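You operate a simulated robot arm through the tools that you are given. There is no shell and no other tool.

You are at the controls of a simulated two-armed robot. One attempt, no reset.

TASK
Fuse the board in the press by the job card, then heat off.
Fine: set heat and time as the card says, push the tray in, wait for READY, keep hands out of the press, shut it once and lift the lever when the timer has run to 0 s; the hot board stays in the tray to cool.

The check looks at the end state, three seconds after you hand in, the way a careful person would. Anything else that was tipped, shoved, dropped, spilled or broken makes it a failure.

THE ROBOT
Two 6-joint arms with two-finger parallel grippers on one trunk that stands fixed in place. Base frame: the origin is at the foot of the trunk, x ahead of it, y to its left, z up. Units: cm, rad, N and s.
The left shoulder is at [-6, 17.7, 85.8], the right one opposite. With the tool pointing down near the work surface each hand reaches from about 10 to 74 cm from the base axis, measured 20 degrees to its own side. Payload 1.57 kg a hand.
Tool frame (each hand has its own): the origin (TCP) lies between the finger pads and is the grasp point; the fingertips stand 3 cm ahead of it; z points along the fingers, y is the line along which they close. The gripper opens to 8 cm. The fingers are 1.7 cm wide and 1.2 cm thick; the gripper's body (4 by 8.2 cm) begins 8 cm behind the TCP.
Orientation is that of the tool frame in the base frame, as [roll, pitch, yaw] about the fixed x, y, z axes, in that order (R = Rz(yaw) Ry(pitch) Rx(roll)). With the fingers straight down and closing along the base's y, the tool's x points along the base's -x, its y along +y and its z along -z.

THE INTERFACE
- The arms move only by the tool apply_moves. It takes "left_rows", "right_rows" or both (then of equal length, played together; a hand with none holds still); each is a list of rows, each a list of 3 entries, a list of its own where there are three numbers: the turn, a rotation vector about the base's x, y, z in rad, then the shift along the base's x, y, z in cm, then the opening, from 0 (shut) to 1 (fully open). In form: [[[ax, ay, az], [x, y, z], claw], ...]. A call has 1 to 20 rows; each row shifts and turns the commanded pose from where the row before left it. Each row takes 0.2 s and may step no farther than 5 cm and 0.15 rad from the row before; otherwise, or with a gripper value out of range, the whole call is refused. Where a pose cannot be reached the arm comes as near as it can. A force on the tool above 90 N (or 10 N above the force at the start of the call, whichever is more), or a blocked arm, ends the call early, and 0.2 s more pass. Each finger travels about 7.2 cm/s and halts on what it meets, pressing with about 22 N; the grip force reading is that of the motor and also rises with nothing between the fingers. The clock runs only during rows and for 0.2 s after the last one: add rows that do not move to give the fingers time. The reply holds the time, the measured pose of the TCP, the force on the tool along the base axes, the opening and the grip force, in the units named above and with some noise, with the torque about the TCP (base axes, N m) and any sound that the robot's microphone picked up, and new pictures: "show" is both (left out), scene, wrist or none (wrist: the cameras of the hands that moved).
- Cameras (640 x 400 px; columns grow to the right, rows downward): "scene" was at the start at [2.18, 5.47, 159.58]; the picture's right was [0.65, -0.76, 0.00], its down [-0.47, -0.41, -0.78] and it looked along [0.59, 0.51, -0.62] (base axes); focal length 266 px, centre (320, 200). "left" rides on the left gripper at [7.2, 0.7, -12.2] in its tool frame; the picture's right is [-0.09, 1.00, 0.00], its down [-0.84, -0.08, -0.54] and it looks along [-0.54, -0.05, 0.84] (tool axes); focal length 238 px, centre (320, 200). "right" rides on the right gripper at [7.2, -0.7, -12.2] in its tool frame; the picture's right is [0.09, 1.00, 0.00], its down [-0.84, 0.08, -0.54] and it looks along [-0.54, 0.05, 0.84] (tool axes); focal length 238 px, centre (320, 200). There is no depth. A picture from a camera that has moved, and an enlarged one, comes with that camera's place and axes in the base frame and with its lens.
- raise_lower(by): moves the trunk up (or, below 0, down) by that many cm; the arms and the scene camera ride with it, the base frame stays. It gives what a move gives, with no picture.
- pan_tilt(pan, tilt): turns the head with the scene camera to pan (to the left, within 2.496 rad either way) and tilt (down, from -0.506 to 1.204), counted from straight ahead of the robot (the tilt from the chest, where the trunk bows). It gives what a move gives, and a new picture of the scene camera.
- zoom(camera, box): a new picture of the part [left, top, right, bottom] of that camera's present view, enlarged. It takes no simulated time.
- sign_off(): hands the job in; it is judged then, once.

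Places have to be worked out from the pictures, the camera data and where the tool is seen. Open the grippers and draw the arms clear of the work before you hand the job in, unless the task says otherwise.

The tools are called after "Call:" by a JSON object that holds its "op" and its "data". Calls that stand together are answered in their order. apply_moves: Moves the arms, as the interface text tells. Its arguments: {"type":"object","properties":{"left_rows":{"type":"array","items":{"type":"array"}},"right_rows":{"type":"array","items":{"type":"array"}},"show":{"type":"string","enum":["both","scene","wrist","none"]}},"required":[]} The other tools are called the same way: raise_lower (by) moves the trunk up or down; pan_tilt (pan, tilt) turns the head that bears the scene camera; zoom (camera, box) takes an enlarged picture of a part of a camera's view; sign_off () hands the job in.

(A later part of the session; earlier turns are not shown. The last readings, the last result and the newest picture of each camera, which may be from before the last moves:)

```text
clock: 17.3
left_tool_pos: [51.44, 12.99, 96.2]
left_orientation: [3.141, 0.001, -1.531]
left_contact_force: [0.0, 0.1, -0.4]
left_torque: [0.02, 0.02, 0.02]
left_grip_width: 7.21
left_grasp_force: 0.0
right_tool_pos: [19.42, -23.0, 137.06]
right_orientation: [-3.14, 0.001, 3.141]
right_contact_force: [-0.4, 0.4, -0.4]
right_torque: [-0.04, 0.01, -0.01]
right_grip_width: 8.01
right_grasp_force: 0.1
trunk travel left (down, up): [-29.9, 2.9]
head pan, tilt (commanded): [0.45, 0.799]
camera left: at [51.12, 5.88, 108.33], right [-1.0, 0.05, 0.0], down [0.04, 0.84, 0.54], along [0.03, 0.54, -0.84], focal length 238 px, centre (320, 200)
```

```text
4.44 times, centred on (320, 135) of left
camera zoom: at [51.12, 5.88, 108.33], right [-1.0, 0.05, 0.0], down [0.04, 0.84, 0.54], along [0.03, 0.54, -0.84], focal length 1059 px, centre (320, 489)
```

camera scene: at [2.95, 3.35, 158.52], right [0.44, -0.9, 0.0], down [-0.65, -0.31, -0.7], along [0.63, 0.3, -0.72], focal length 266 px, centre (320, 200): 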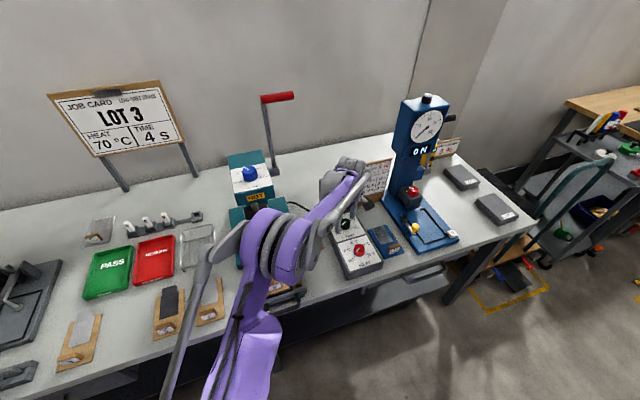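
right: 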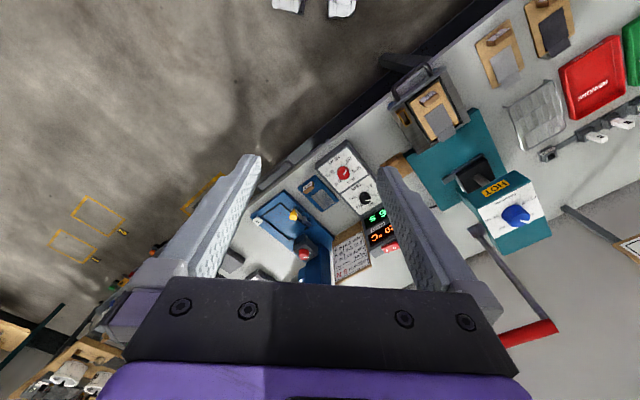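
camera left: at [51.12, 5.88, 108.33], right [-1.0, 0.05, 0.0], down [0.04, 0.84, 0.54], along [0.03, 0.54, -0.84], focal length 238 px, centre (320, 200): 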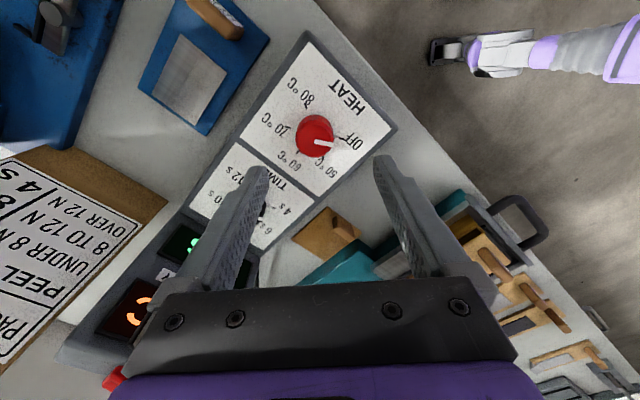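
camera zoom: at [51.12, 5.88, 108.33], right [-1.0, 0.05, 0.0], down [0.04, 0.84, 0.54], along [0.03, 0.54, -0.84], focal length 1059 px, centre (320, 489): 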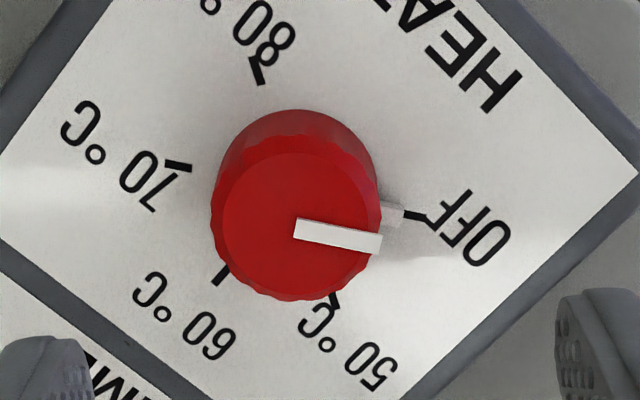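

The heat knob is about 0.4 cm further in +x than the TCP. I correct and descend, then close on it.

Call:
{"op": "apply_moves", "data": {"left_rows": [[[0, 0, 0], [0.4, 0.1, -2], 0.9], [[0, 0, 0], [0, 0, -2.5], 0.9], [[0, 0, 0], [0, 0, -2], 0.9], [[0, 0, 0], [0, 0, -1.5], 0.9], [[0, 0, 0], [0, 0, 0], 0.5], [[0, 0, 0], [0, 0, 0], 0.2], [[0, 0, 0], [0, 0, 0], 0.2], [[0, 0, 0], [0, 0, 0], 0.2]], "show": "wrist"}}

```text
clock: 19.1
left_tool_pos: [51.93, 13.2, 88.04]
left_orientation: [3.139, -0.001, -1.533]
left_contact_force: [-24.0, -1.4, -17.5]
left_torque: [0.24, 0.33, -0.12]
left_grip_width: 3.53
left_grasp_force: 42.7
right_tool_pos: [19.26, -23.06, 136.95]
right_orientation: [3.141, 0.002, -3.141]
right_contact_force: [0.0, -0.6, 0.0]
right_torque: [0.01, -0.04, -0.01]
right_grip_width: 8.03
right_grasp_force: 0.0
trunk travel left (down, up): [-29.9, 2.9]
head pan, tilt (commanded): [0.45, 0.799]
camera left: at [51.64, 6.08, 100.4], right [-1.0, 0.05, 0.0], down [0.05, 0.84, 0.54], along [0.03, 0.54, -0.84], focal length 238 px, centre (320, 200)
```

left: 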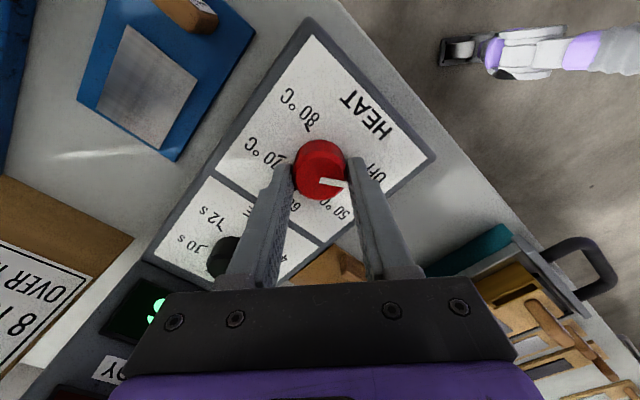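

Gripped at 3.53 cm with some side force in -x, so I relax the position by 0.25 cm while turning 90° clockwise.

Call:
{"op": "apply_moves", "data": {"left_rows": [[[0, 0, 0], [-0.25, 0, 0.1], 0.2], [[0, 0, -0.143], [0, 0, 0], 0.2], [[0, 0, -0.143], [0, 0, 0], 0.2], [[0, 0, -0.143], [0, 0, 0], 0.2], [[0, 0, -0.143], [0, 0, 0], 0.2], [[0, 0, -0.143], [0, 0, 0], 0.2], [[0, 0, -0.143], [0, 0, 0], 0.2], [[0, 0, -0.143], [0, 0, 0], 0.2], [[0, 0, -0.143], [0, 0, 0], 0.2], [[0, 0, -0.143], [0, 0, 0], 0.2], [[0, 0, -0.143], [0, 0, 0], 0.2], [[0, 0, -0.143], [0, 0, 0], 0.2], [[0, 0, 0], [0, 0, 0], 0.2]], "show": "wrist"}}

```text
clock: 21.9
left_tool_pos: [52.15, 13.19, 88.26]
left_orientation: [3.141, -0.001, -3.108]
left_contact_force: [5.8, -16.9, -29.2]
left_torque: [-0.45, -0.2, 0.05]
left_grip_width: 3.49
left_grasp_force: 42.1
right_tool_pos: [19.78, -23.14, 136.87]
right_orientation: [3.139, -0.002, -3.141]
right_contact_force: [-0.4, 1.1, 0.4]
right_torque: [-0.01, 0.0, -0.02]
right_grip_width: 8.02
right_grasp_force: 0.1
trunk travel left (down, up): [-29.9, 2.9]
head pan, tilt (commanded): [0.45, 0.799]
camera left: at [44.98, 13.55, 100.56], right [0.06, 1.0, 0.0], down [0.84, -0.05, 0.54], along [0.54, -0.03, -0.84], focal length 238 px, centre (320, 200)
```

left: 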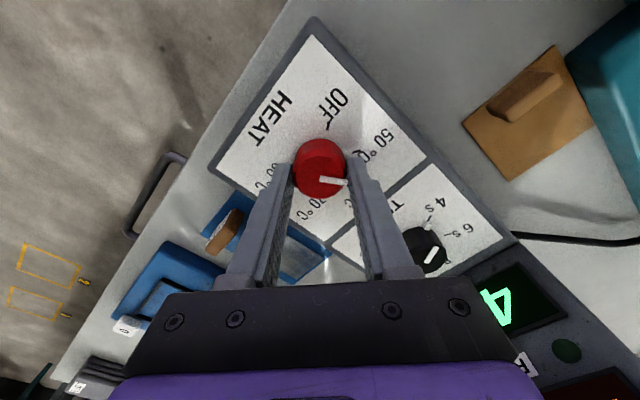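

The knob turned 90°. Now I open, rotate the open hand back 90°, and close again for the second half-turn.

Call:
{"op": "apply_moves", "data": {"left_rows": [[[0, 0, 0], [0, 0, 0], 0.6], [[0, 0, 0], [0, 0, 0], 0.9], [[0, 0, 0], [0, 0, 0], 0.9], [[0, 0, 0.143], [0, 0, 0], 0.9], [[0, 0, 0.143], [0, 0, 0], 0.9], [[0, 0, 0.143], [0, 0, 0], 0.9], [[0, 0, 0.143], [0, 0, 0], 0.9], [[0, 0, 0.143], [0, 0, 0], 0.9], [[0, 0, 0.143], [0, 0, 0], 0.9], [[0, 0, 0.143], [0, 0, 0], 0.9], [[0, 0, 0.143], [0, 0, 0], 0.9], [[0, 0, 0.143], [0, 0, 0], 0.9], [[0, 0, 0.143], [0, 0, 0], 0.9], [[0, 0, 0.143], [0, 0, 0], 0.9]], "show": "wrist"}}

Call:
{"op": "zoom", "data": {"camera": "left", "box": [220, 80, 420, 220]}}

```text
clock: 24.9
left_tool_pos: [51.8, 13.21, 88.33]
left_orientation: [3.141, 0.0, -1.531]
left_contact_force: [0.8, -0.1, -0.2]
left_torque: [0.01, 0.0, 0.0]
left_grip_width: 7.19
left_grasp_force: 0.1
right_tool_pos: [19.43, -23.01, 136.93]
right_orientation: [3.141, 0.001, -3.141]
right_contact_force: [0.5, -0.2, -0.4]
right_torque: [0.0, -0.01, -0.02]
right_grip_width: 8.0
right_grasp_force: 0.0
trunk travel left (down, up): [-29.9, 2.9]
head pan, tilt (commanded): [0.45, 0.799]
camera left: at [51.58, 6.12, 100.65], right [-1.0, 0.05, 0.0], down [0.04, 0.84, 0.54], along [0.03, 0.54, -0.84], focal length 238 px, centre (320, 200)
```

left: 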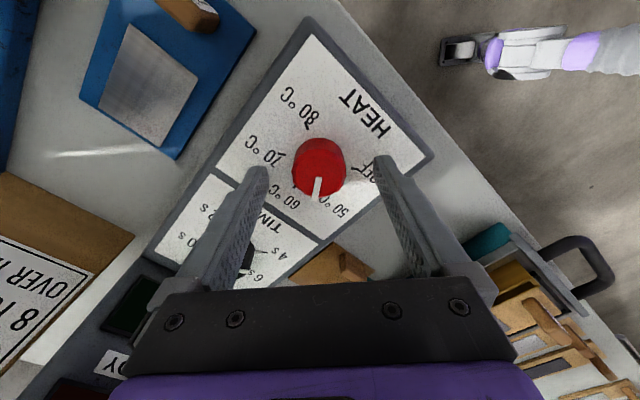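

```text
2.86 times, centred on (320, 150) of left
camera zoom: at [51.58, 6.12, 100.65], right [-1.0, 0.05, 0.0], down [0.04, 0.84, 0.54], along [0.03, 0.54, -0.84], focal length 681 px, centre (320, 343)
```

zoom: 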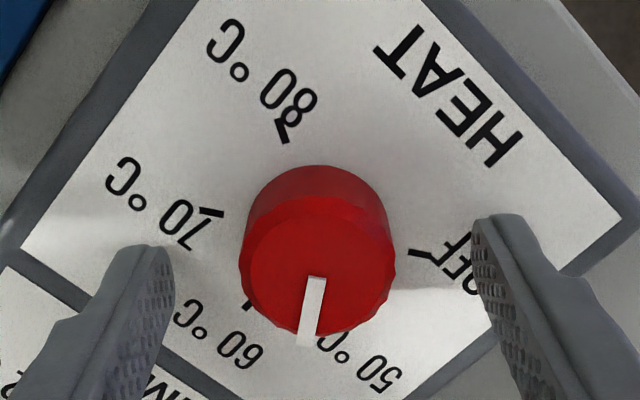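

The knob pointer is midway between 50 and 60 as expected. Closing again and turning the next 90° clockwise to 70 °C.

Call:
{"op": "apply_moves", "data": {"left_rows": [[[0, 0, 0], [0, 0, 0], 0.5], [[0, 0, 0], [0, 0, 0], 0.2], [[0, 0, 0], [0, 0, 0], 0.2], [[0, 0, 0], [0, 0, 0], 0.2], [[0, 0, -0.143], [0, 0, 0], 0.2], [[0, 0, -0.143], [0, 0, 0], 0.2], [[0, 0, -0.143], [0, 0, 0], 0.2], [[0, 0, -0.143], [0, 0, 0], 0.2], [[0, 0, -0.143], [0, 0, 0], 0.2], [[0, 0, -0.143], [0, 0, 0], 0.2], [[0, 0, -0.143], [0, 0, 0], 0.2], [[0, 0, -0.143], [0, 0, 0], 0.2], [[0, 0, -0.143], [0, 0, 0], 0.2], [[0, 0, -0.143], [0, 0, 0], 0.2], [[0, 0, -0.143], [0, 0, 0], 0.2], [[0, 0, 0], [0, 0, 0], 0.2], [[0, 0, 0], [0, 0, 0], 0.6], [[0, 0, 0], [0, 0, 0], 0.9], [[0, 0, 0], [0, 0, 0], 0.9]], "show": "both"}}

Call:
{"op": "zoom", "data": {"camera": "left", "box": [220, 80, 420, 220]}}

Call:
{"op": "zoom", "data": {"camera": "scene", "box": [312, 165, 392, 285]}}

```text
clock: 28.9
left_tool_pos: [51.79, 13.38, 88.36]
left_orientation: [3.141, 0.001, -3.104]
left_contact_force: [-0.5, 0.6, -0.5]
left_torque: [0.04, 0.01, 0.02]
left_grip_width: 7.2
left_grasp_force: 0.1
right_tool_pos: [19.43, -23.04, 136.96]
right_orientation: [3.141, 0.001, -3.141]
right_contact_force: [-0.5, 0.0, -0.1]
right_torque: [-0.01, 0.02, 0.0]
right_grip_width: 8.0
right_grasp_force: 0.1
trunk travel left (down, up): [-29.9, 2.9]
head pan, tilt (commanded): [0.45, 0.799]
camera scene: at [2.88, 3.41, 158.51], right [0.44, -0.9, 0.0], down [-0.65, -0.31, -0.7], along [0.63, 0.3, -0.72], focal length 266 px, centre (320, 200)
camera left: at [44.73, 13.75, 100.6], right [0.06, 1.0, 0.0], down [0.84, -0.05, 0.54], along [0.54, -0.03, -0.84], focal length 238 px, centre (320, 200)
```

scene: 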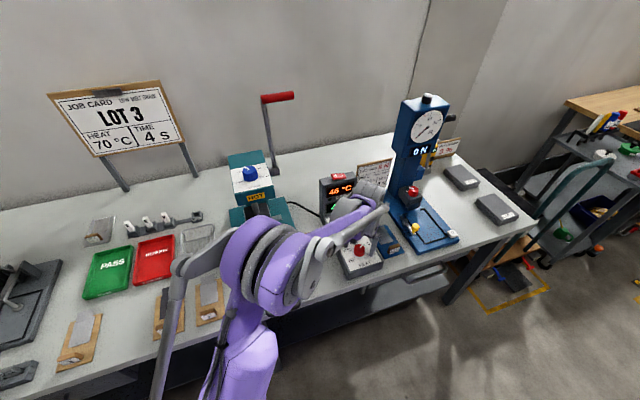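
left: 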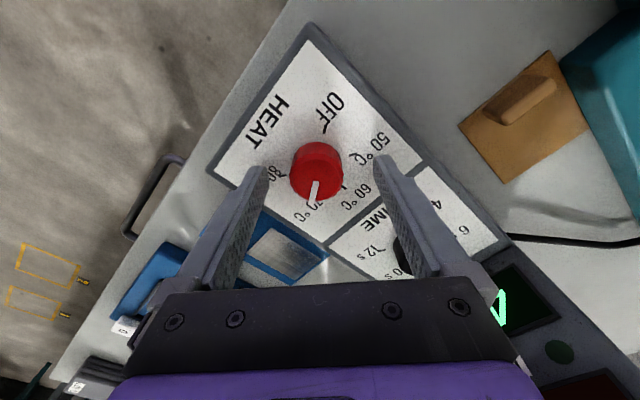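

```text
2.86 times, centred on (320, 150) of left
camera zoom: at [44.73, 13.75, 100.6], right [0.06, 1.0, 0.0], down [0.84, -0.05, 0.54], along [0.54, -0.03, -0.84], focal length 681 px, centre (320, 343)
```

zoom: 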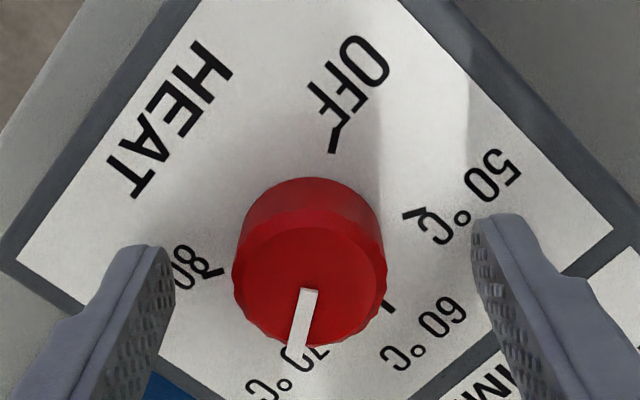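

```text
3.33 times, centred on (352, 225) of scene
camera zoom: at [2.88, 3.41, 158.51], right [0.44, -0.9, 0.0], down [-0.65, -0.31, -0.7], along [0.63, 0.3, -0.72], focal length 887 px, centre (213, 117)
```

zoom: 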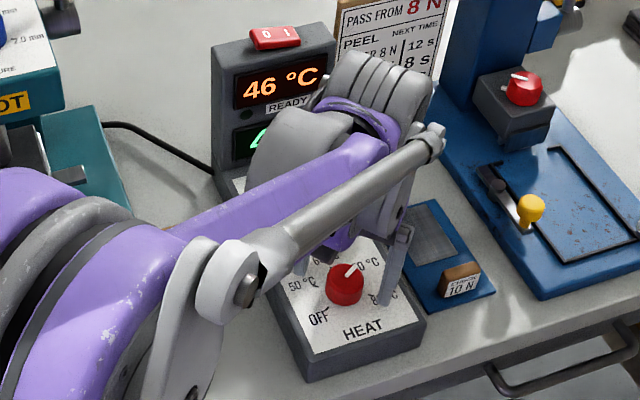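

Heat is now at 70 °C (reading 46 °C and climbing) and time at 4 s. I lift the hand off the knob and carry it toward the front of the tray handle with the fingers shut, turned to face along the press axis.

Call:
{"op": "apply_moves", "data": {"left_rows": [[[0, 0, 0], [0, 0, 4], 0.9], [[0, 0, 0], [0, 0, 4], 0.9], [[0, 0, 0], [0, 0, 4], 0.5], [[0, 0, 0.094], [-4, 0.8, 0], 0.2], [[0, 0, 0.094], [-4, 0.8, 0], 0], [[0, 0, 0.094], [-4, 0.8, 0], 0], [[0, 0, 0.094], [-4, 0.8, 0], 0], [[0, 0, 0.094], [-4, 0.8, 0], 0], [[0, 0, 0.094], [-4, 0.8, 0], 0], [[0, 0, 0.094], [-4, 0.8, 0], 0], [[0, 0, 0.094], [-3.8, 0.8, 0], 0], [[0.1, -0.1, 0], [0, 0, 0], 0], [[0.1, -0.1, 0], [0, 0, 0], 0], [[0.1, -0.1, 0], [0, 0, 0], 0]], "show": "both"}}

Call:
{"op": "zoom", "data": {"camera": "scene", "box": [312, 165, 392, 285]}}

```text
clock: 31.9
left_tool_pos: [20.07, 19.68, 100.44]
left_orientation: [-3.138, 0.426, -2.351]
left_contact_force: [-0.3, 0.6, 0.2]
left_torque: [0.02, 0.0, 0.01]
left_grip_width: 0.0
left_grasp_force: 21.6
right_tool_pos: [19.48, -23.03, 136.99]
right_orientation: [3.141, 0.001, -3.14]
right_contact_force: [1.0, 0.0, -0.3]
right_torque: [-0.03, -0.02, 0.0]
right_grip_width: 7.98
right_grasp_force: 0.0
trunk travel left (down, up): [-29.9, 2.9]
head pan, tilt (commanded): [0.45, 0.799]
camera scene: at [2.88, 3.45, 158.51], right [0.44, -0.9, 0.0], down [-0.65, -0.31, -0.7], along [0.63, 0.3, -0.72], focal length 266 px, centre (320, 200)
camera left: at [11.48, 12.02, 108.62], right [-0.65, 0.76, 0.04], down [0.43, 0.33, 0.84], along [0.63, 0.56, -0.54], focal length 238 px, centre (320, 200)
```

scene: 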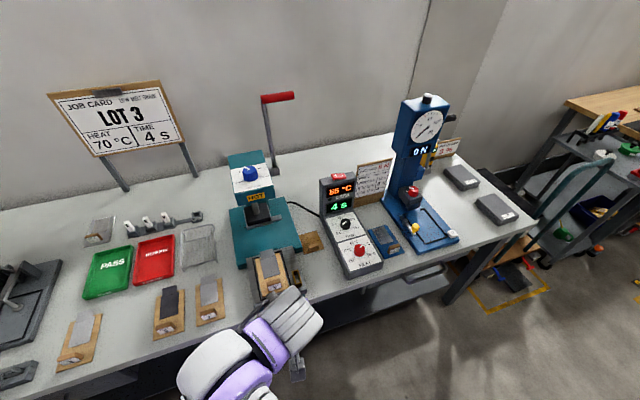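
left: 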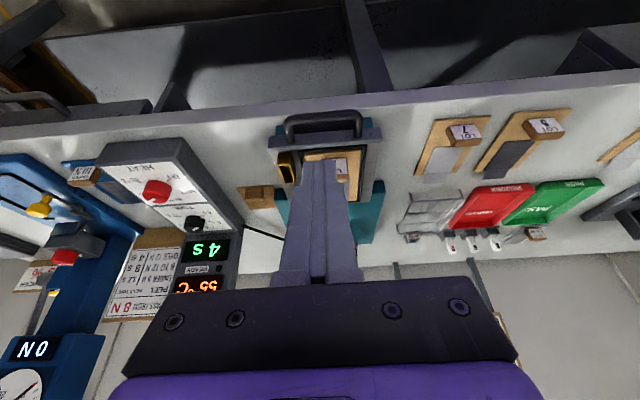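

```text
3.33 times, centred on (352, 225) of scene
camera zoom: at [2.88, 3.45, 158.51], right [0.44, -0.9, 0.0], down [-0.65, -0.31, -0.7], along [0.63, 0.3, -0.72], focal length 887 px, centre (213, 117)
```

zoom: 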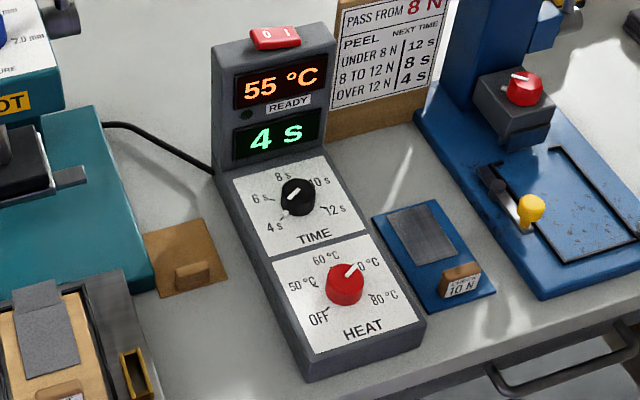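

Controls read 4 s and 55 °C, still climbing toward 70. I'll zoom on the tray handle to locate it against the hand.

Call:
{"op": "zoom", "data": {"camera": "left", "box": [260, 90, 400, 210]}}

Call:
{"op": "zoom", "data": {"camera": "scene", "box": [220, 240, 340, 390]}}

```text
3.33 times, centred on (330, 150) of left
camera zoom: at [11.48, 12.02, 108.62], right [-0.65, 0.76, 0.04], down [0.43, 0.33, 0.84], along [0.63, 0.56, -0.54], focal length 794 px, centre (287, 367)
```

zoom: 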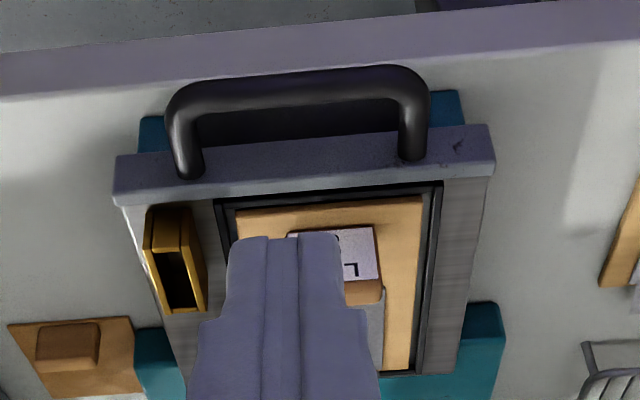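

```text
2.67 times, centred on (280, 315) of scene
camera zoom: at [2.88, 3.45, 158.51], right [0.44, -0.9, 0.0], down [-0.65, -0.31, -0.7], along [0.63, 0.3, -0.72], focal length 709 px, centre (427, -107)
```

zoom: 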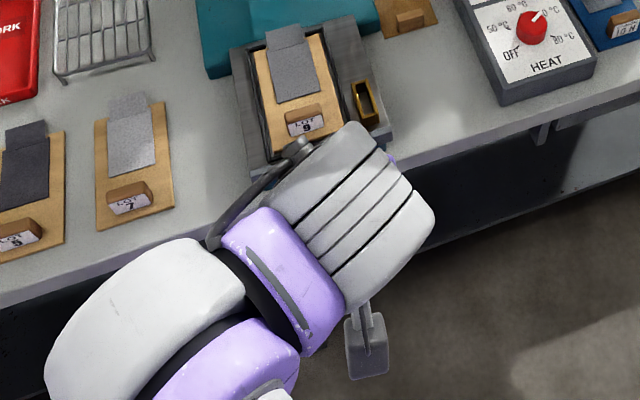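

The handle bar centre is at about [25.0, 25.2, 84.7]. I lower the hand in front of it with tips at z ≈ 83.5, then start pushing slowly along the press axis.

Call:
{"op": "apply_moves", "data": {"left_rows": [[[0, 0, 0], [-0.25, 0.25, -4], 0], [[0, 0, 0], [0, 0, -4], 0], [[0, 0, 0], [0, 0, -3.5], 0], [[0, 0, 0], [0, 0, -2.6], 0], [[0, 0, 0], [0, 0, 0], 0]], "show": "both"}}

```text
clock: 33.1
left_tool_pos: [19.88, 20.15, 86.39]
left_orientation: [-3.14, 0.424, -2.351]
left_contact_force: [-0.6, 0.3, 0.6]
left_torque: [0.01, 0.02, 0.01]
left_grip_width: 0.0
left_grasp_force: 21.8
right_tool_pos: [19.39, -22.97, 136.97]
right_orientation: [3.141, 0.0, 3.141]
right_contact_force: [-0.4, 0.6, 1.6]
right_torque: [0.0, -0.01, -0.03]
right_grip_width: 8.0
right_grasp_force: 0.1
trunk travel left (down, up): [-29.9, 2.9]
head pan, tilt (commanded): [0.45, 0.799]
camera scene: at [2.81, 3.4, 158.52], right [0.44, -0.9, 0.0], down [-0.64, -0.31, -0.7], along [0.63, 0.3, -0.72], focal length 266 px, centre (320, 200)
camera left: at [11.23, 12.39, 94.63], right [-0.65, 0.76, 0.04], down [0.43, 0.33, 0.84], along [0.63, 0.56, -0.54], focal length 238 px, centre (320, 200)
```

scene: 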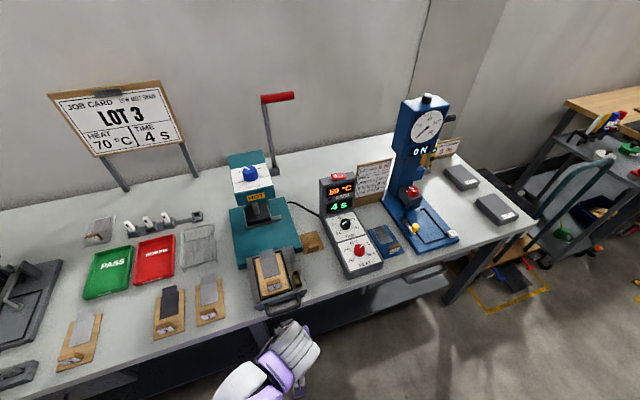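
left: 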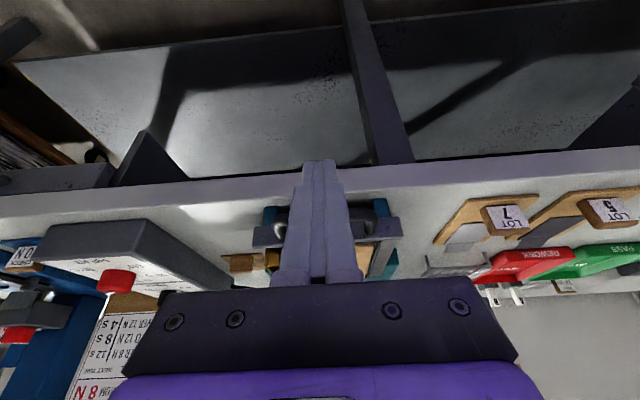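

The hand is centred in front of the handle. Pushing forward along [0.707, 0.707] in steps.

Call:
{"op": "apply_moves", "data": {"left_rows": [[[0, 0, 0], [1.4, 1.4, 0], 0], [[0, 0, 0], [1.4, 1.4, 0], 0], [[0, 0, 0], [0.7, 0.7, 0], 0], [[0, 0, 0], [0.7, 0.7, 0], 0], [[0, 0, 0], [0.7, 0.7, 0], 0], [[0, 0, 0], [0.7, 0.7, 0], 0], [[0, 0, 0], [0.7, 0.7, 0], 0]], "show": "both"}}

```text
clock: 34.7
left_tool_pos: [26.07, 26.09, 86.38]
left_orientation: [-3.14, 0.423, -2.354]
left_contact_force: [0.4, -0.3, 0.3]
left_torque: [-0.05, 0.02, 0.03]
left_grip_width: 0.04
left_grasp_force: 21.5
right_tool_pos: [19.5, -23.02, 136.94]
right_orientation: [-3.141, 0.0, -3.141]
right_contact_force: [-0.4, 0.3, 0.1]
right_torque: [0.01, 0.02, -0.01]
right_grip_width: 7.99
right_grasp_force: 0.1
trunk travel left (down, up): [-29.9, 2.9]
head pan, tilt (commanded): [0.45, 0.799]
camera scene: at [2.94, 3.4, 158.52], right [0.44, -0.9, 0.0], down [-0.65, -0.31, -0.7], along [0.63, 0.3, -0.72], focal length 266 px, centre (320, 200)
camera left: at [17.48, 18.48, 94.54], right [-0.65, 0.76, 0.04], down [0.43, 0.33, 0.84], along [0.63, 0.56, -0.54], focal length 238 px, centre (320, 200)
```

scene: 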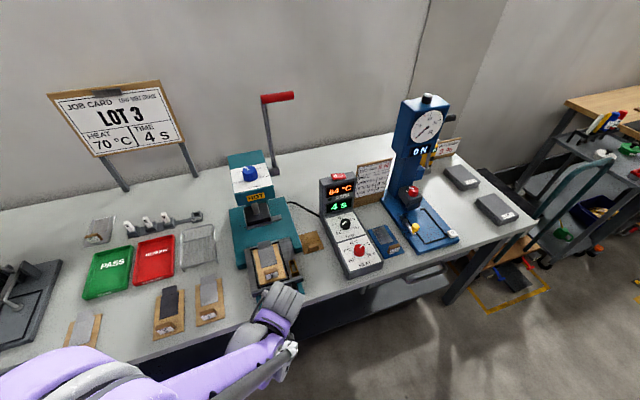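
left: 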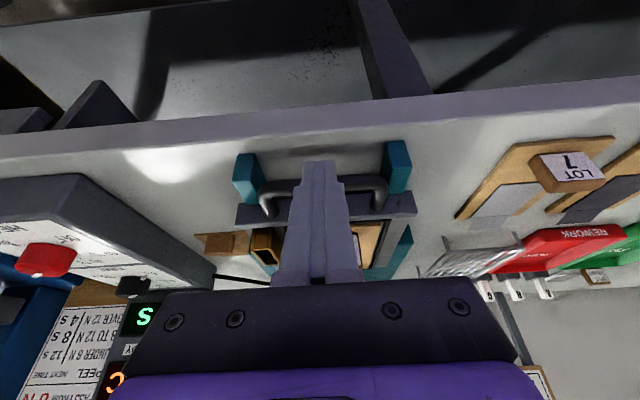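

The tray is sliding between two teal rails with negligible force. Continuing the push about 9 cm more.

Call:
{"op": "apply_moves", "data": {"left_rows": [[[0, 0, 0], [0.7, 0.7, 0], 0], [[0, 0, 0], [0.7, 0.7, 0], 0], [[0, 0, 0], [0.7, 0.7, 0], 0], [[0, 0, 0], [0.7, 0.7, 0], 0], [[0, 0, 0], [0.7, 0.7, 0], 0], [[0, 0, 0], [0.7, 0.7, 0], 0], [[0, 0, 0], [0.7, 0.7, 0], 0], [[0, 0, 0], [0.7, 0.7, 0], 0], [[0, 0, 0], [0.7, 0.7, 0], 0]], "show": "both"}}

Call:
{"op": "zoom", "data": {"camera": "scene", "box": [200, 140, 380, 330]}}

```text
clock: 36.7
left_tool_pos: [32.55, 32.41, 86.41]
left_orientation: [-3.139, 0.424, -2.351]
left_contact_force: [-0.3, 0.2, -0.2]
left_torque: [0.02, -0.03, 0.0]
left_grip_width: 0.0
left_grasp_force: 21.4
right_tool_pos: [19.5, -23.12, 137.03]
right_orientation: [3.139, 0.0, -3.142]
right_contact_force: [1.3, 0.1, -0.5]
right_torque: [0.01, 0.03, -0.01]
right_grip_width: 7.99
right_grasp_force: 0.1
trunk travel left (down, up): [-29.9, 2.9]
head pan, tilt (commanded): [0.45, 0.799]
camera scene: at [2.94, 3.39, 158.52], right [0.44, -0.9, 0.0], down [-0.65, -0.31, -0.7], along [0.63, 0.3, -0.72], focal length 266 px, centre (320, 200)
camera left: at [23.89, 24.8, 94.64], right [-0.65, 0.76, 0.04], down [0.43, 0.33, 0.84], along [0.63, 0.56, -0.54], focal length 238 px, centre (320, 200)
```

scene: 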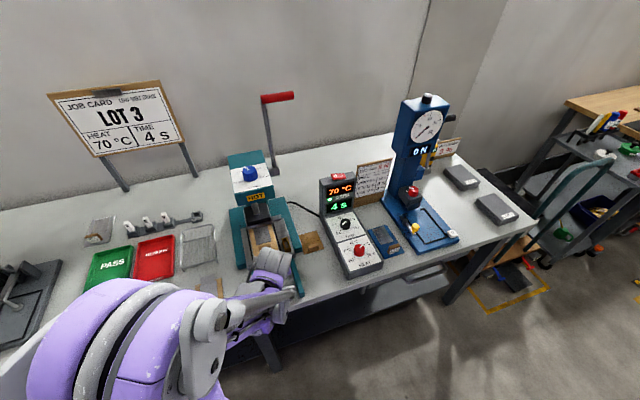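
left: 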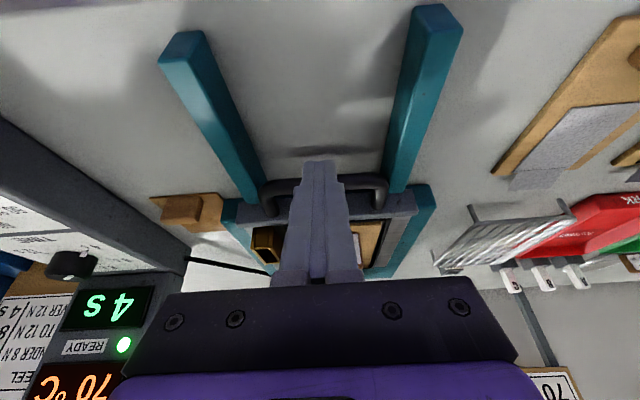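

```text
2.11 times, centred on (290, 235) of scene
camera zoom: at [2.94, 3.39, 158.52], right [0.44, -0.9, 0.0], down [-0.65, -0.31, -0.7], along [0.63, 0.3, -0.72], focal length 560 px, centre (383, 126)
```

zoom: 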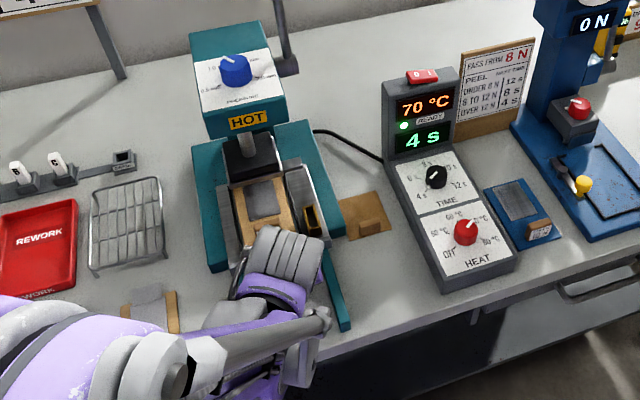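

READY is already lit at 70 °C. The tray has moved about 12.8 cm; I continue gently and watch force for the end stop.

Call:
{"op": "apply_moves", "data": {"left_rows": [[[0, 0, 0], [0.6, 0.6, 0], 0], [[0, 0, 0], [0.6, 0.6, 0], 0], [[0, 0, 0], [0.6, 0.6, 0], 0], [[0, 0, 0], [0.6, 0.6, 0], 0], [[0, 0, 0], [0.5, 0.5, 0], 0]], "show": "both"}}

Call:
{"op": "zoom", "data": {"camera": "scene", "box": [200, 140, 380, 330]}}

```text
clock: 37.9
left_tool_pos: [35.39, 35.42, 86.36]
left_orientation: [-3.14, 0.422, -2.352]
left_contact_force: [-2.0, -1.4, -0.1]
left_torque: [-0.06, 0.04, 0.03]
left_grip_width: 0.01
left_grasp_force: 21.5
right_tool_pos: [19.4, -23.04, 137.1]
right_orientation: [3.14, 0.0, 3.141]
right_contact_force: [-0.6, -0.2, 0.2]
right_torque: [0.02, 0.01, 0.0]
right_grip_width: 7.99
right_grasp_force: 0.1
trunk travel left (down, up): [-29.9, 2.9]
head pan, tilt (commanded): [0.45, 0.799]
camera scene: at [2.91, 3.39, 158.52], right [0.44, -0.9, 0.0], down [-0.65, -0.31, -0.7], along [0.63, 0.3, -0.72], focal length 266 px, centre (320, 200)
camera left: at [26.81, 27.71, 94.54], right [-0.65, 0.76, 0.04], down [0.43, 0.33, 0.84], along [0.63, 0.56, -0.54], focal length 238 px, centre (320, 200)
```

scene: 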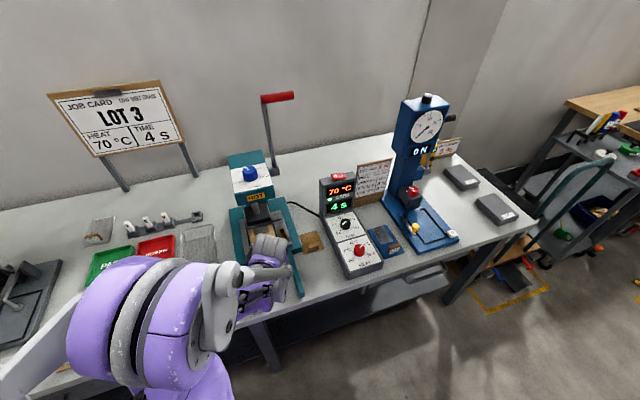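
left: 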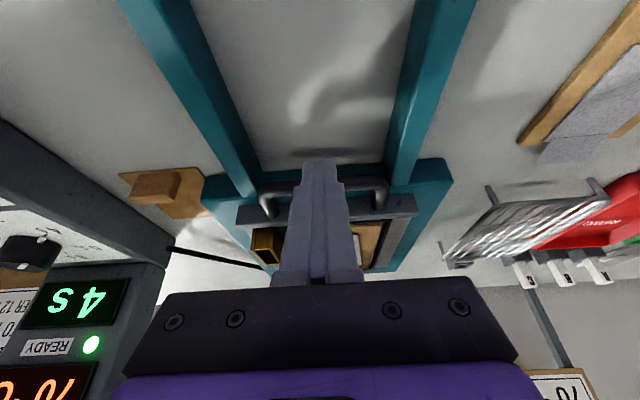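

```text
2.11 times, centred on (290, 235) of scene
camera zoom: at [2.91, 3.39, 158.52], right [0.44, -0.9, 0.0], down [-0.65, -0.31, -0.7], along [0.63, 0.3, -0.72], focal length 560 px, centre (383, 126)
```

zoom: 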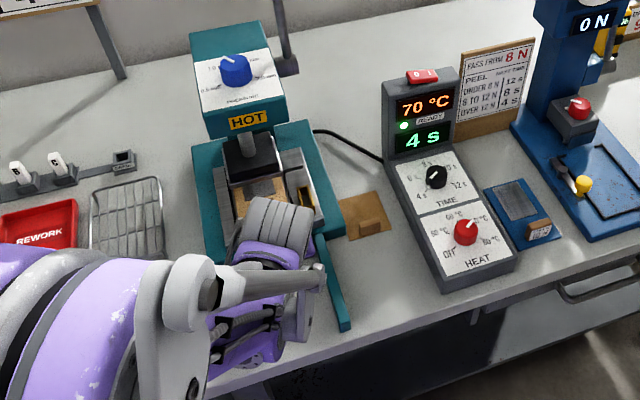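

Slight force only; the tray isn't home yet. I raise the tips slightly to clear the base plate and keep pushing in small steps.

Call:
{"op": "apply_moves", "data": {"left_rows": [[[0, 0, 0], [0.35, 0.35, 0.5], 0], [[0, 0, 0], [0.35, 0.35, 0], 0], [[0, 0, 0], [0.35, 0.35, 0], 0], [[0, 0, 0], [0.35, 0.35, 0], 0], [[0, 0, 0], [0.35, 0.35, 0], 0], [[0, 0, 0], [0, 0, 0], 0]], "show": "both"}}

Call:
{"op": "zoom", "data": {"camera": "scene", "box": [200, 140, 320, 300]}}

```text
clock: 39.2
left_tool_pos: [36.07, 36.23, 87.29]
left_orientation: [-3.141, 0.416, -2.349]
left_contact_force: [-37.4, -33.0, 71.2]
left_torque: [-0.18, 0.33, 0.12]
left_grip_width: 0.0
left_grasp_force: 21.7
right_tool_pos: [18.87, -23.69, 137.13]
right_orientation: [3.135, 0.007, -3.141]
right_contact_force: [0.6, 0.2, 0.1]
right_torque: [-0.04, 0.0, -0.03]
right_grip_width: 7.97
right_grasp_force: 0.0
trunk travel left (down, up): [-29.9, 2.9]
head pan, tilt (commanded): [0.45, 0.799]
stopped in row 6 (left hand): the force on the tool passed its limit at 107 N (the readings are from after the stop); the commanded pose is now the measured one
camera scene: at [2.09, 2.64, 158.66], right [0.44, -0.9, 0.0], down [-0.64, -0.31, -0.7], along [0.63, 0.31, -0.71], focal length 266 px, centre (320, 200)
camera left: at [27.68, 28.58, 95.6], right [-0.65, 0.76, 0.04], down [0.44, 0.33, 0.83], along [0.62, 0.56, -0.55], focal length 238 px, centre (320, 200)
```

scene: 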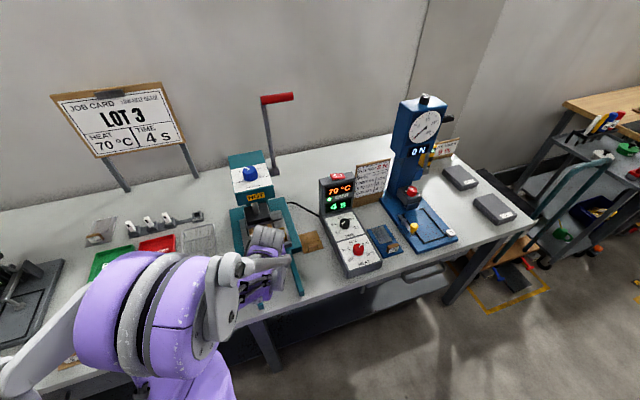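
left: 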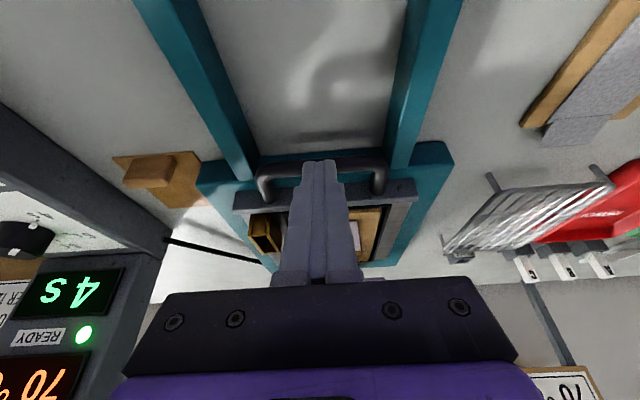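

```text
2.50 times, centred on (260, 220) of scene
camera zoom: at [2.09, 2.64, 158.66], right [0.44, -0.9, 0.0], down [-0.64, -0.31, -0.7], along [0.63, 0.31, -0.71], focal length 665 px, centre (470, 150)
```

zoom: 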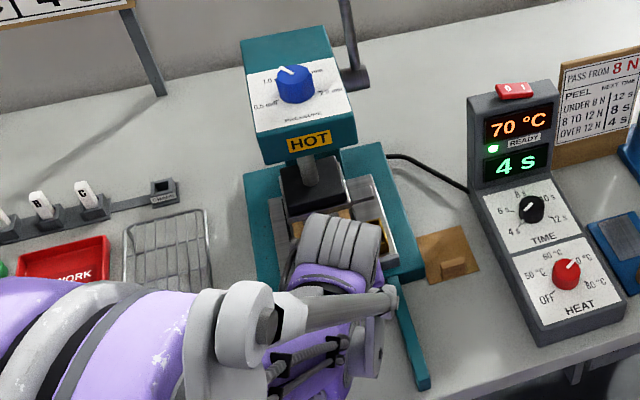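

The tray met a firm stop (force jumped from 2 N to over 90 N within about 1 cm). I back the hand off and check the tray and press.

Call:
{"op": "apply_moves", "data": {"left_rows": [[[0, 0, 0], [-0.5, -0.5, 0], 0], [[0, 0, 0], [-1.4, -1.4, 0], 0], [[0, 0, 0], [-2.5, -2.5, 1], 0], [[0, 0, 0], [-2.5, -2.5, 2.5], 0], [[0, 0, 0], [-2.5, -2.5, 2.5], 0], [[0, 0, 0], [0, 0, 0], 0]], "show": "both"}}

Call:
{"op": "zoom", "data": {"camera": "scene", "box": [200, 140, 320, 300]}}

Call:
{"op": "zoom", "data": {"camera": "left", "box": [220, 60, 480, 280]}}

```text
clock: 39.7
left_tool_pos: [36.07, 36.02, 87.18]
left_orientation: [3.14, 0.436, -2.352]
left_contact_force: [1.6, 0.9, 57.4]
left_torque: [0.58, -0.58, 0.13]
left_grip_width: 0.0
left_grasp_force: 21.4
right_tool_pos: [19.2, -23.48, 136.95]
right_orientation: [3.14, 0.0, -3.141]
right_contact_force: [0.1, 0.6, -0.5]
right_torque: [0.0, -0.02, 0.0]
right_grip_width: 7.98
right_grasp_force: 0.1
trunk travel left (down, up): [-29.9, 2.9]
head pan, tilt (commanded): [0.45, 0.799]
stopped in row 2 (left hand): the force on the tool passed its limit at 104 N (the readings are from after the stop); the commanded pose is now the measured one
camera scene: at [2.58, 3.06, 158.53], right [0.44, -0.9, 0.0], down [-0.64, -0.31, -0.7], along [0.63, 0.3, -0.71], focal length 266 px, centre (320, 200)
camera left: at [27.36, 28.22, 95.32], right [-0.65, 0.76, 0.04], down [0.43, 0.32, 0.84], along [0.63, 0.56, -0.53], focal length 238 px, centre (320, 200)
```

scene: 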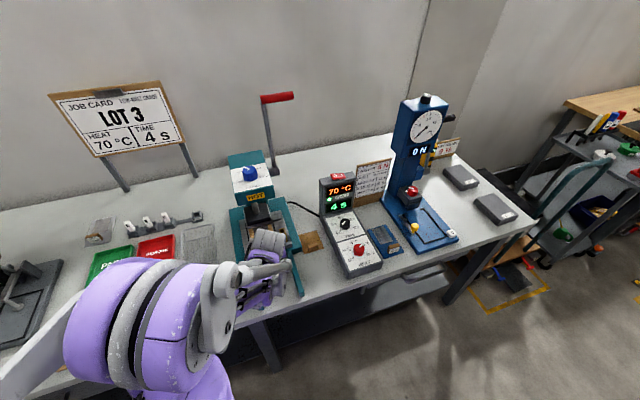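
left: 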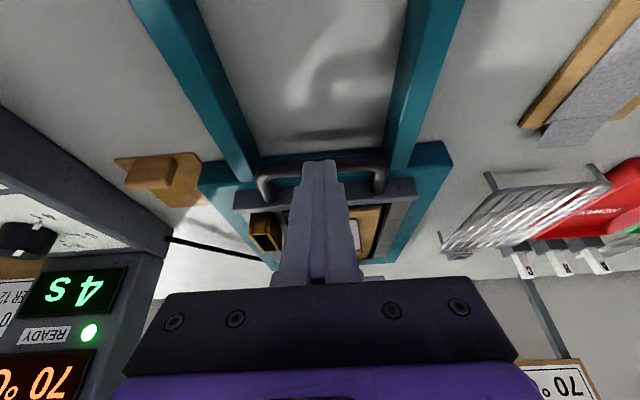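

```text
2.50 times, centred on (260, 220) of scene
camera zoom: at [2.58, 3.06, 158.53], right [0.44, -0.9, 0.0], down [-0.64, -0.31, -0.7], along [0.63, 0.3, -0.71], focal length 665 px, centre (470, 150)
```

zoom: 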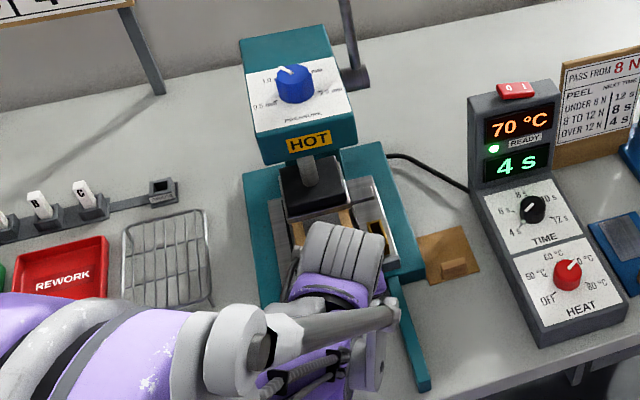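

```text
1.82 times, centred on (350, 170) of left
camera zoom: at [27.36, 28.22, 95.32], right [-0.65, 0.76, 0.04], down [0.43, 0.32, 0.84], along [0.63, 0.56, -0.53], focal length 433 px, centre (266, 254)
```

zoom: 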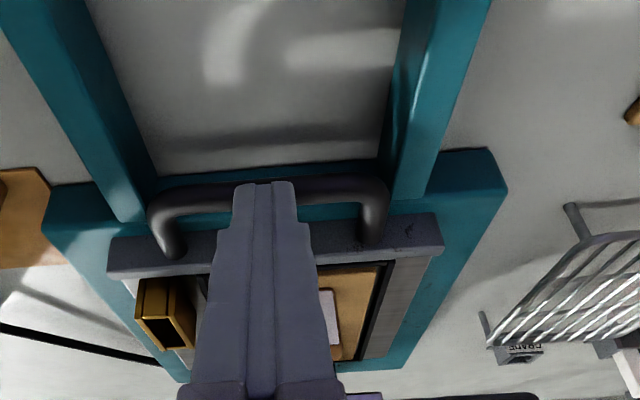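

The contact torque shows the fingertips are pressing down on top of the handle bar (its centre must be nearer z 83.4). I lift straight up to relieve that before backing away.

Call:
{"op": "apply_moves", "data": {"left_rows": [[[0, 0, 0], [0, 0, 0.4], 0], [[0, 0, 0], [0, 0, 0.6], 0], [[0, 0, 0], [-0.3, -0.3, 1], 0], [[0, 0, 0], [-0.7, -0.7, 1], 0], [[0, 0, 0], [0, 0, 0], 0]], "show": "both"}}

Call:
{"op": "zoom", "data": {"camera": "left", "box": [220, 60, 480, 280]}}

```text
clock: 40.9
left_tool_pos: [35.11, 34.95, 89.87]
left_orientation: [3.139, 0.425, -2.354]
left_contact_force: [0.3, 0.4, 0.6]
left_torque: [-0.01, 0.01, 0.02]
left_grip_width: 0.0
left_grasp_force: 21.5
right_tool_pos: [19.46, -23.17, 136.99]
right_orientation: [3.141, 0.0, 3.141]
right_contact_force: [0.3, -0.5, -0.2]
right_torque: [0.02, 0.01, 0.02]
right_grip_width: 8.02
right_grasp_force: 0.0
trunk travel left (down, up): [-29.9, 2.9]
head pan, tilt (commanded): [0.45, 0.799]
camera scene: at [2.95, 3.39, 158.52], right [0.44, -0.9, 0.0], down [-0.65, -0.31, -0.7], along [0.63, 0.3, -0.72], focal length 266 px, centre (320, 200)
camera left: at [26.47, 27.24, 98.2], right [-0.65, 0.76, 0.04], down [0.44, 0.33, 0.84], along [0.62, 0.56, -0.54], focal length 238 px, centre (320, 200)
```

scene: 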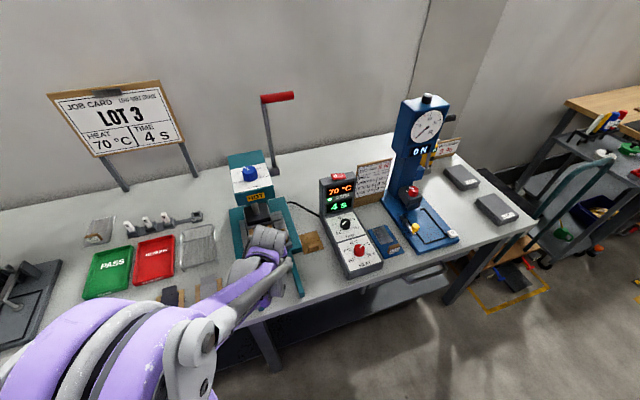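
left: 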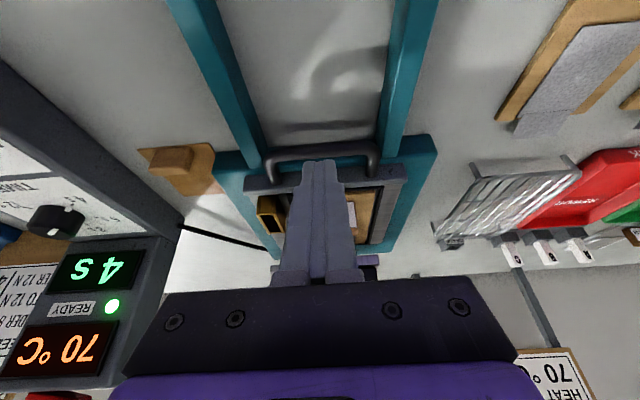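

```text
1.82 times, centred on (350, 170) of left
camera zoom: at [26.47, 27.24, 98.2], right [-0.65, 0.76, 0.04], down [0.44, 0.33, 0.84], along [0.62, 0.56, -0.54], focal length 433 px, centre (266, 254)
```

zoom: 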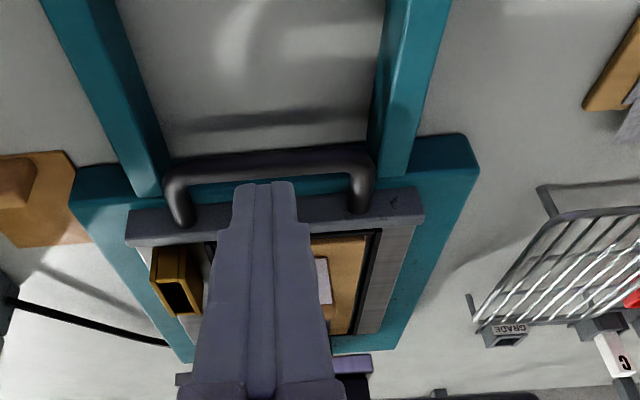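

The hand is free again and nothing seems displaced. I retreat and raise it to get an unobstructed view of the tray.

Call:
{"op": "apply_moves", "data": {"left_rows": [[[0, 0, 0], [-2.5, -2.5, 3], 0], [[0, 0, 0], [-2.8, -2.8, 3], 0], [[0, 0, 0], [-2.8, -2.8, 3], 0], [[0, 0, 0], [-2.8, -2.8, 2], 0], [[0, 0, 0], [-2, 2, 2], 0], [[0, 0, 0], [0, 0, 0], 0]], "show": "both"}}

Call:
{"op": "zoom", "data": {"camera": "scene", "box": [200, 140, 340, 310]}}

Call:
{"op": "zoom", "data": {"camera": "left", "box": [240, 60, 480, 260]}}

```text
clock: 42.3
left_tool_pos: [21.89, 26.23, 102.77]
left_orientation: [3.14, 0.426, -2.354]
left_contact_force: [0.7, -0.8, 0.1]
left_torque: [0.01, 0.01, -0.02]
left_grip_width: 0.0
left_grasp_force: 21.5
right_tool_pos: [19.49, -22.95, 137.04]
right_orientation: [3.141, 0.0, -3.141]
right_contact_force: [-0.1, 0.1, -0.6]
right_torque: [-0.03, -0.01, -0.02]
right_grip_width: 7.99
right_grasp_force: 0.1
trunk travel left (down, up): [-29.9, 2.9]
head pan, tilt (commanded): [0.45, 0.799]
camera scene: at [2.95, 3.41, 158.52], right [0.44, -0.9, 0.0], down [-0.65, -0.31, -0.7], along [0.63, 0.3, -0.72], focal length 266 px, centre (320, 200)
camera left: at [13.4, 18.53, 111.06], right [-0.65, 0.76, 0.04], down [0.44, 0.33, 0.84], along [0.62, 0.56, -0.54], focal length 238 px, centre (320, 200)
```

scene: 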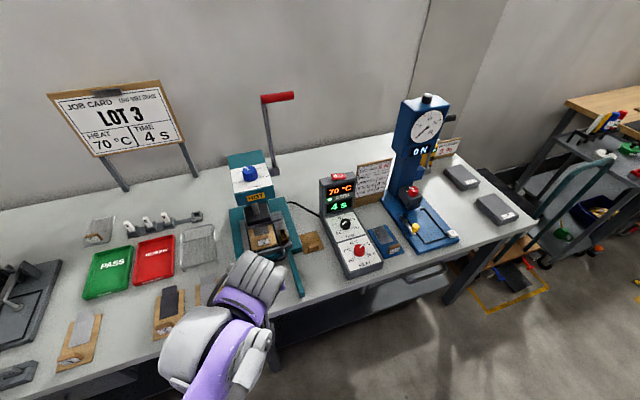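
left: 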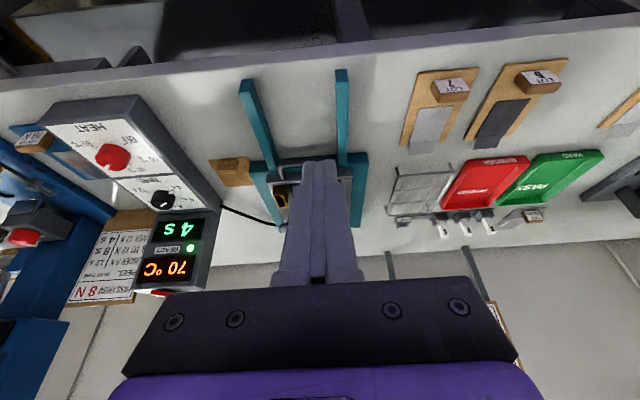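

```text
2.35 times, centred on (270, 225) of scene
camera zoom: at [2.95, 3.41, 158.52], right [0.44, -0.9, 0.0], down [-0.65, -0.31, -0.7], along [0.63, 0.3, -0.72], focal length 626 px, centre (438, 141)
```

zoom: 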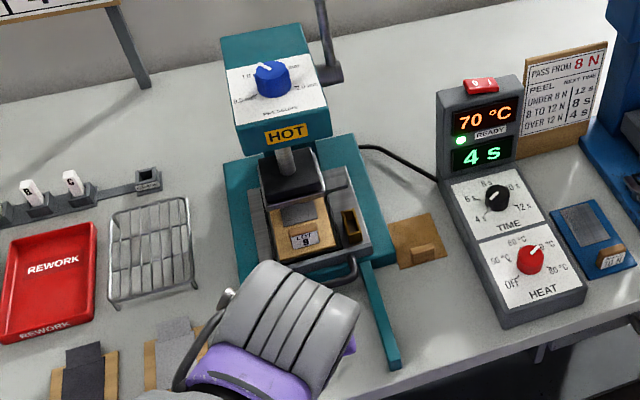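

```text
2.00 times, centred on (360, 160) of left
camera zoom: at [13.4, 18.53, 111.06], right [-0.65, 0.76, 0.04], down [0.44, 0.33, 0.84], along [0.62, 0.56, -0.54], focal length 477 px, centre (240, 280)
```

zoom: 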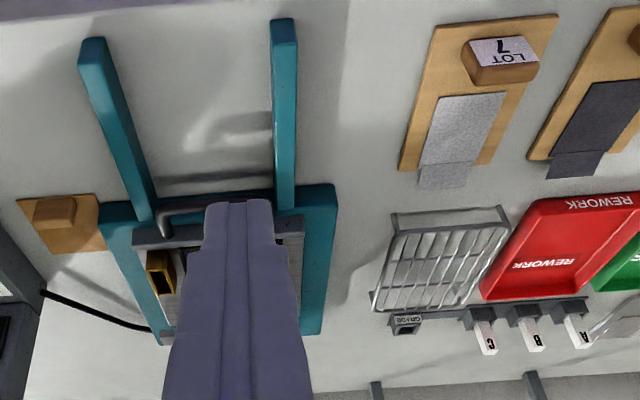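

The board now sits mostly beneath the platen, and the tray front is over the slab's front edge. I'll make one careful low push on the bar (tips between the rails) to confirm the tray is fully home.

Call:
{"op": "apply_moves", "data": {"left_rows": [[[0, 0, 0], [2.5, 1.46, -2.2], 0], [[0, 0, 0], [2.5, 1.46, -2.2], 0], [[0, 0, 0], [2.5, 1.46, -2.2], 0], [[0, 0, 0], [2.5, 1.46, -2.2], 0], [[0, 0, 0], [0.2, 0.3, -3.1], 0], [[0, 0, 0], [0.2, 0.3, -3.1], 0], [[0, 0, 0], [0.2, 0.3, -3.1], 0], [[0, 0, 0], [0, 0, 0], 0]], "show": "wrist"}}

Call:
{"op": "zoom", "data": {"camera": "left", "box": [220, 60, 480, 280]}}

```text
clock: 44.1
left_tool_pos: [32.7, 32.85, 84.99]
left_orientation: [3.138, 0.427, -2.354]
left_contact_force: [0.1, 0.1, -0.8]
left_torque: [-0.01, 0.03, -0.04]
left_grip_width: 0.01
left_grasp_force: 21.0
right_tool_pos: [19.42, -23.05, 137.04]
right_orientation: [-3.141, -0.001, -3.141]
right_contact_force: [0.0, -0.2, -0.4]
right_torque: [0.04, 0.01, -0.03]
right_grip_width: 7.99
right_grasp_force: 0.0
trunk travel left (down, up): [-29.9, 2.9]
head pan, tilt (commanded): [0.45, 0.799]
camera left: at [24.14, 25.14, 93.14], right [-0.65, 0.76, 0.04], down [0.43, 0.33, 0.84], along [0.62, 0.56, -0.54], focal length 238 px, centre (320, 200)
```

left: 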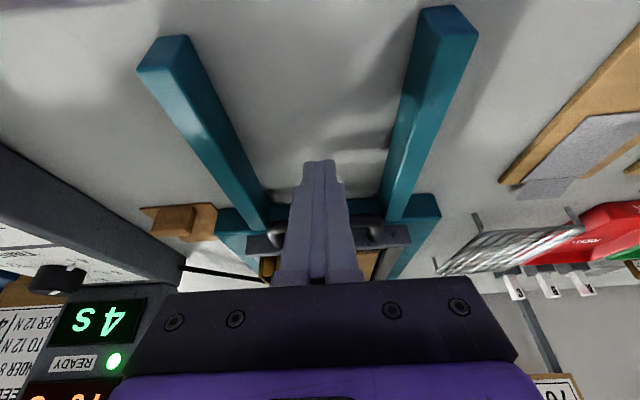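

```text
1.82 times, centred on (350, 170) of left
camera zoom: at [24.14, 25.14, 93.14], right [-0.65, 0.76, 0.04], down [0.43, 0.33, 0.84], along [0.62, 0.56, -0.54], focal length 433 px, centre (266, 254)
```

zoom: 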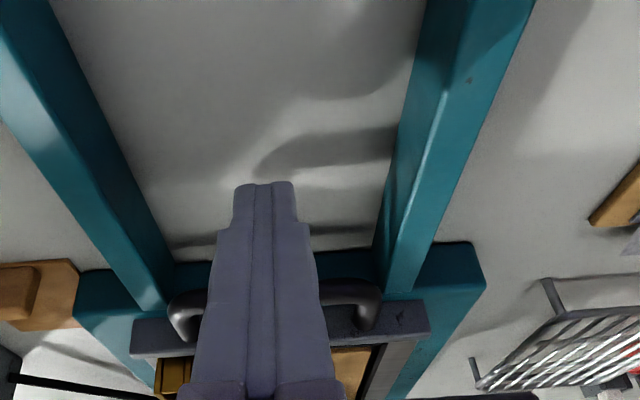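

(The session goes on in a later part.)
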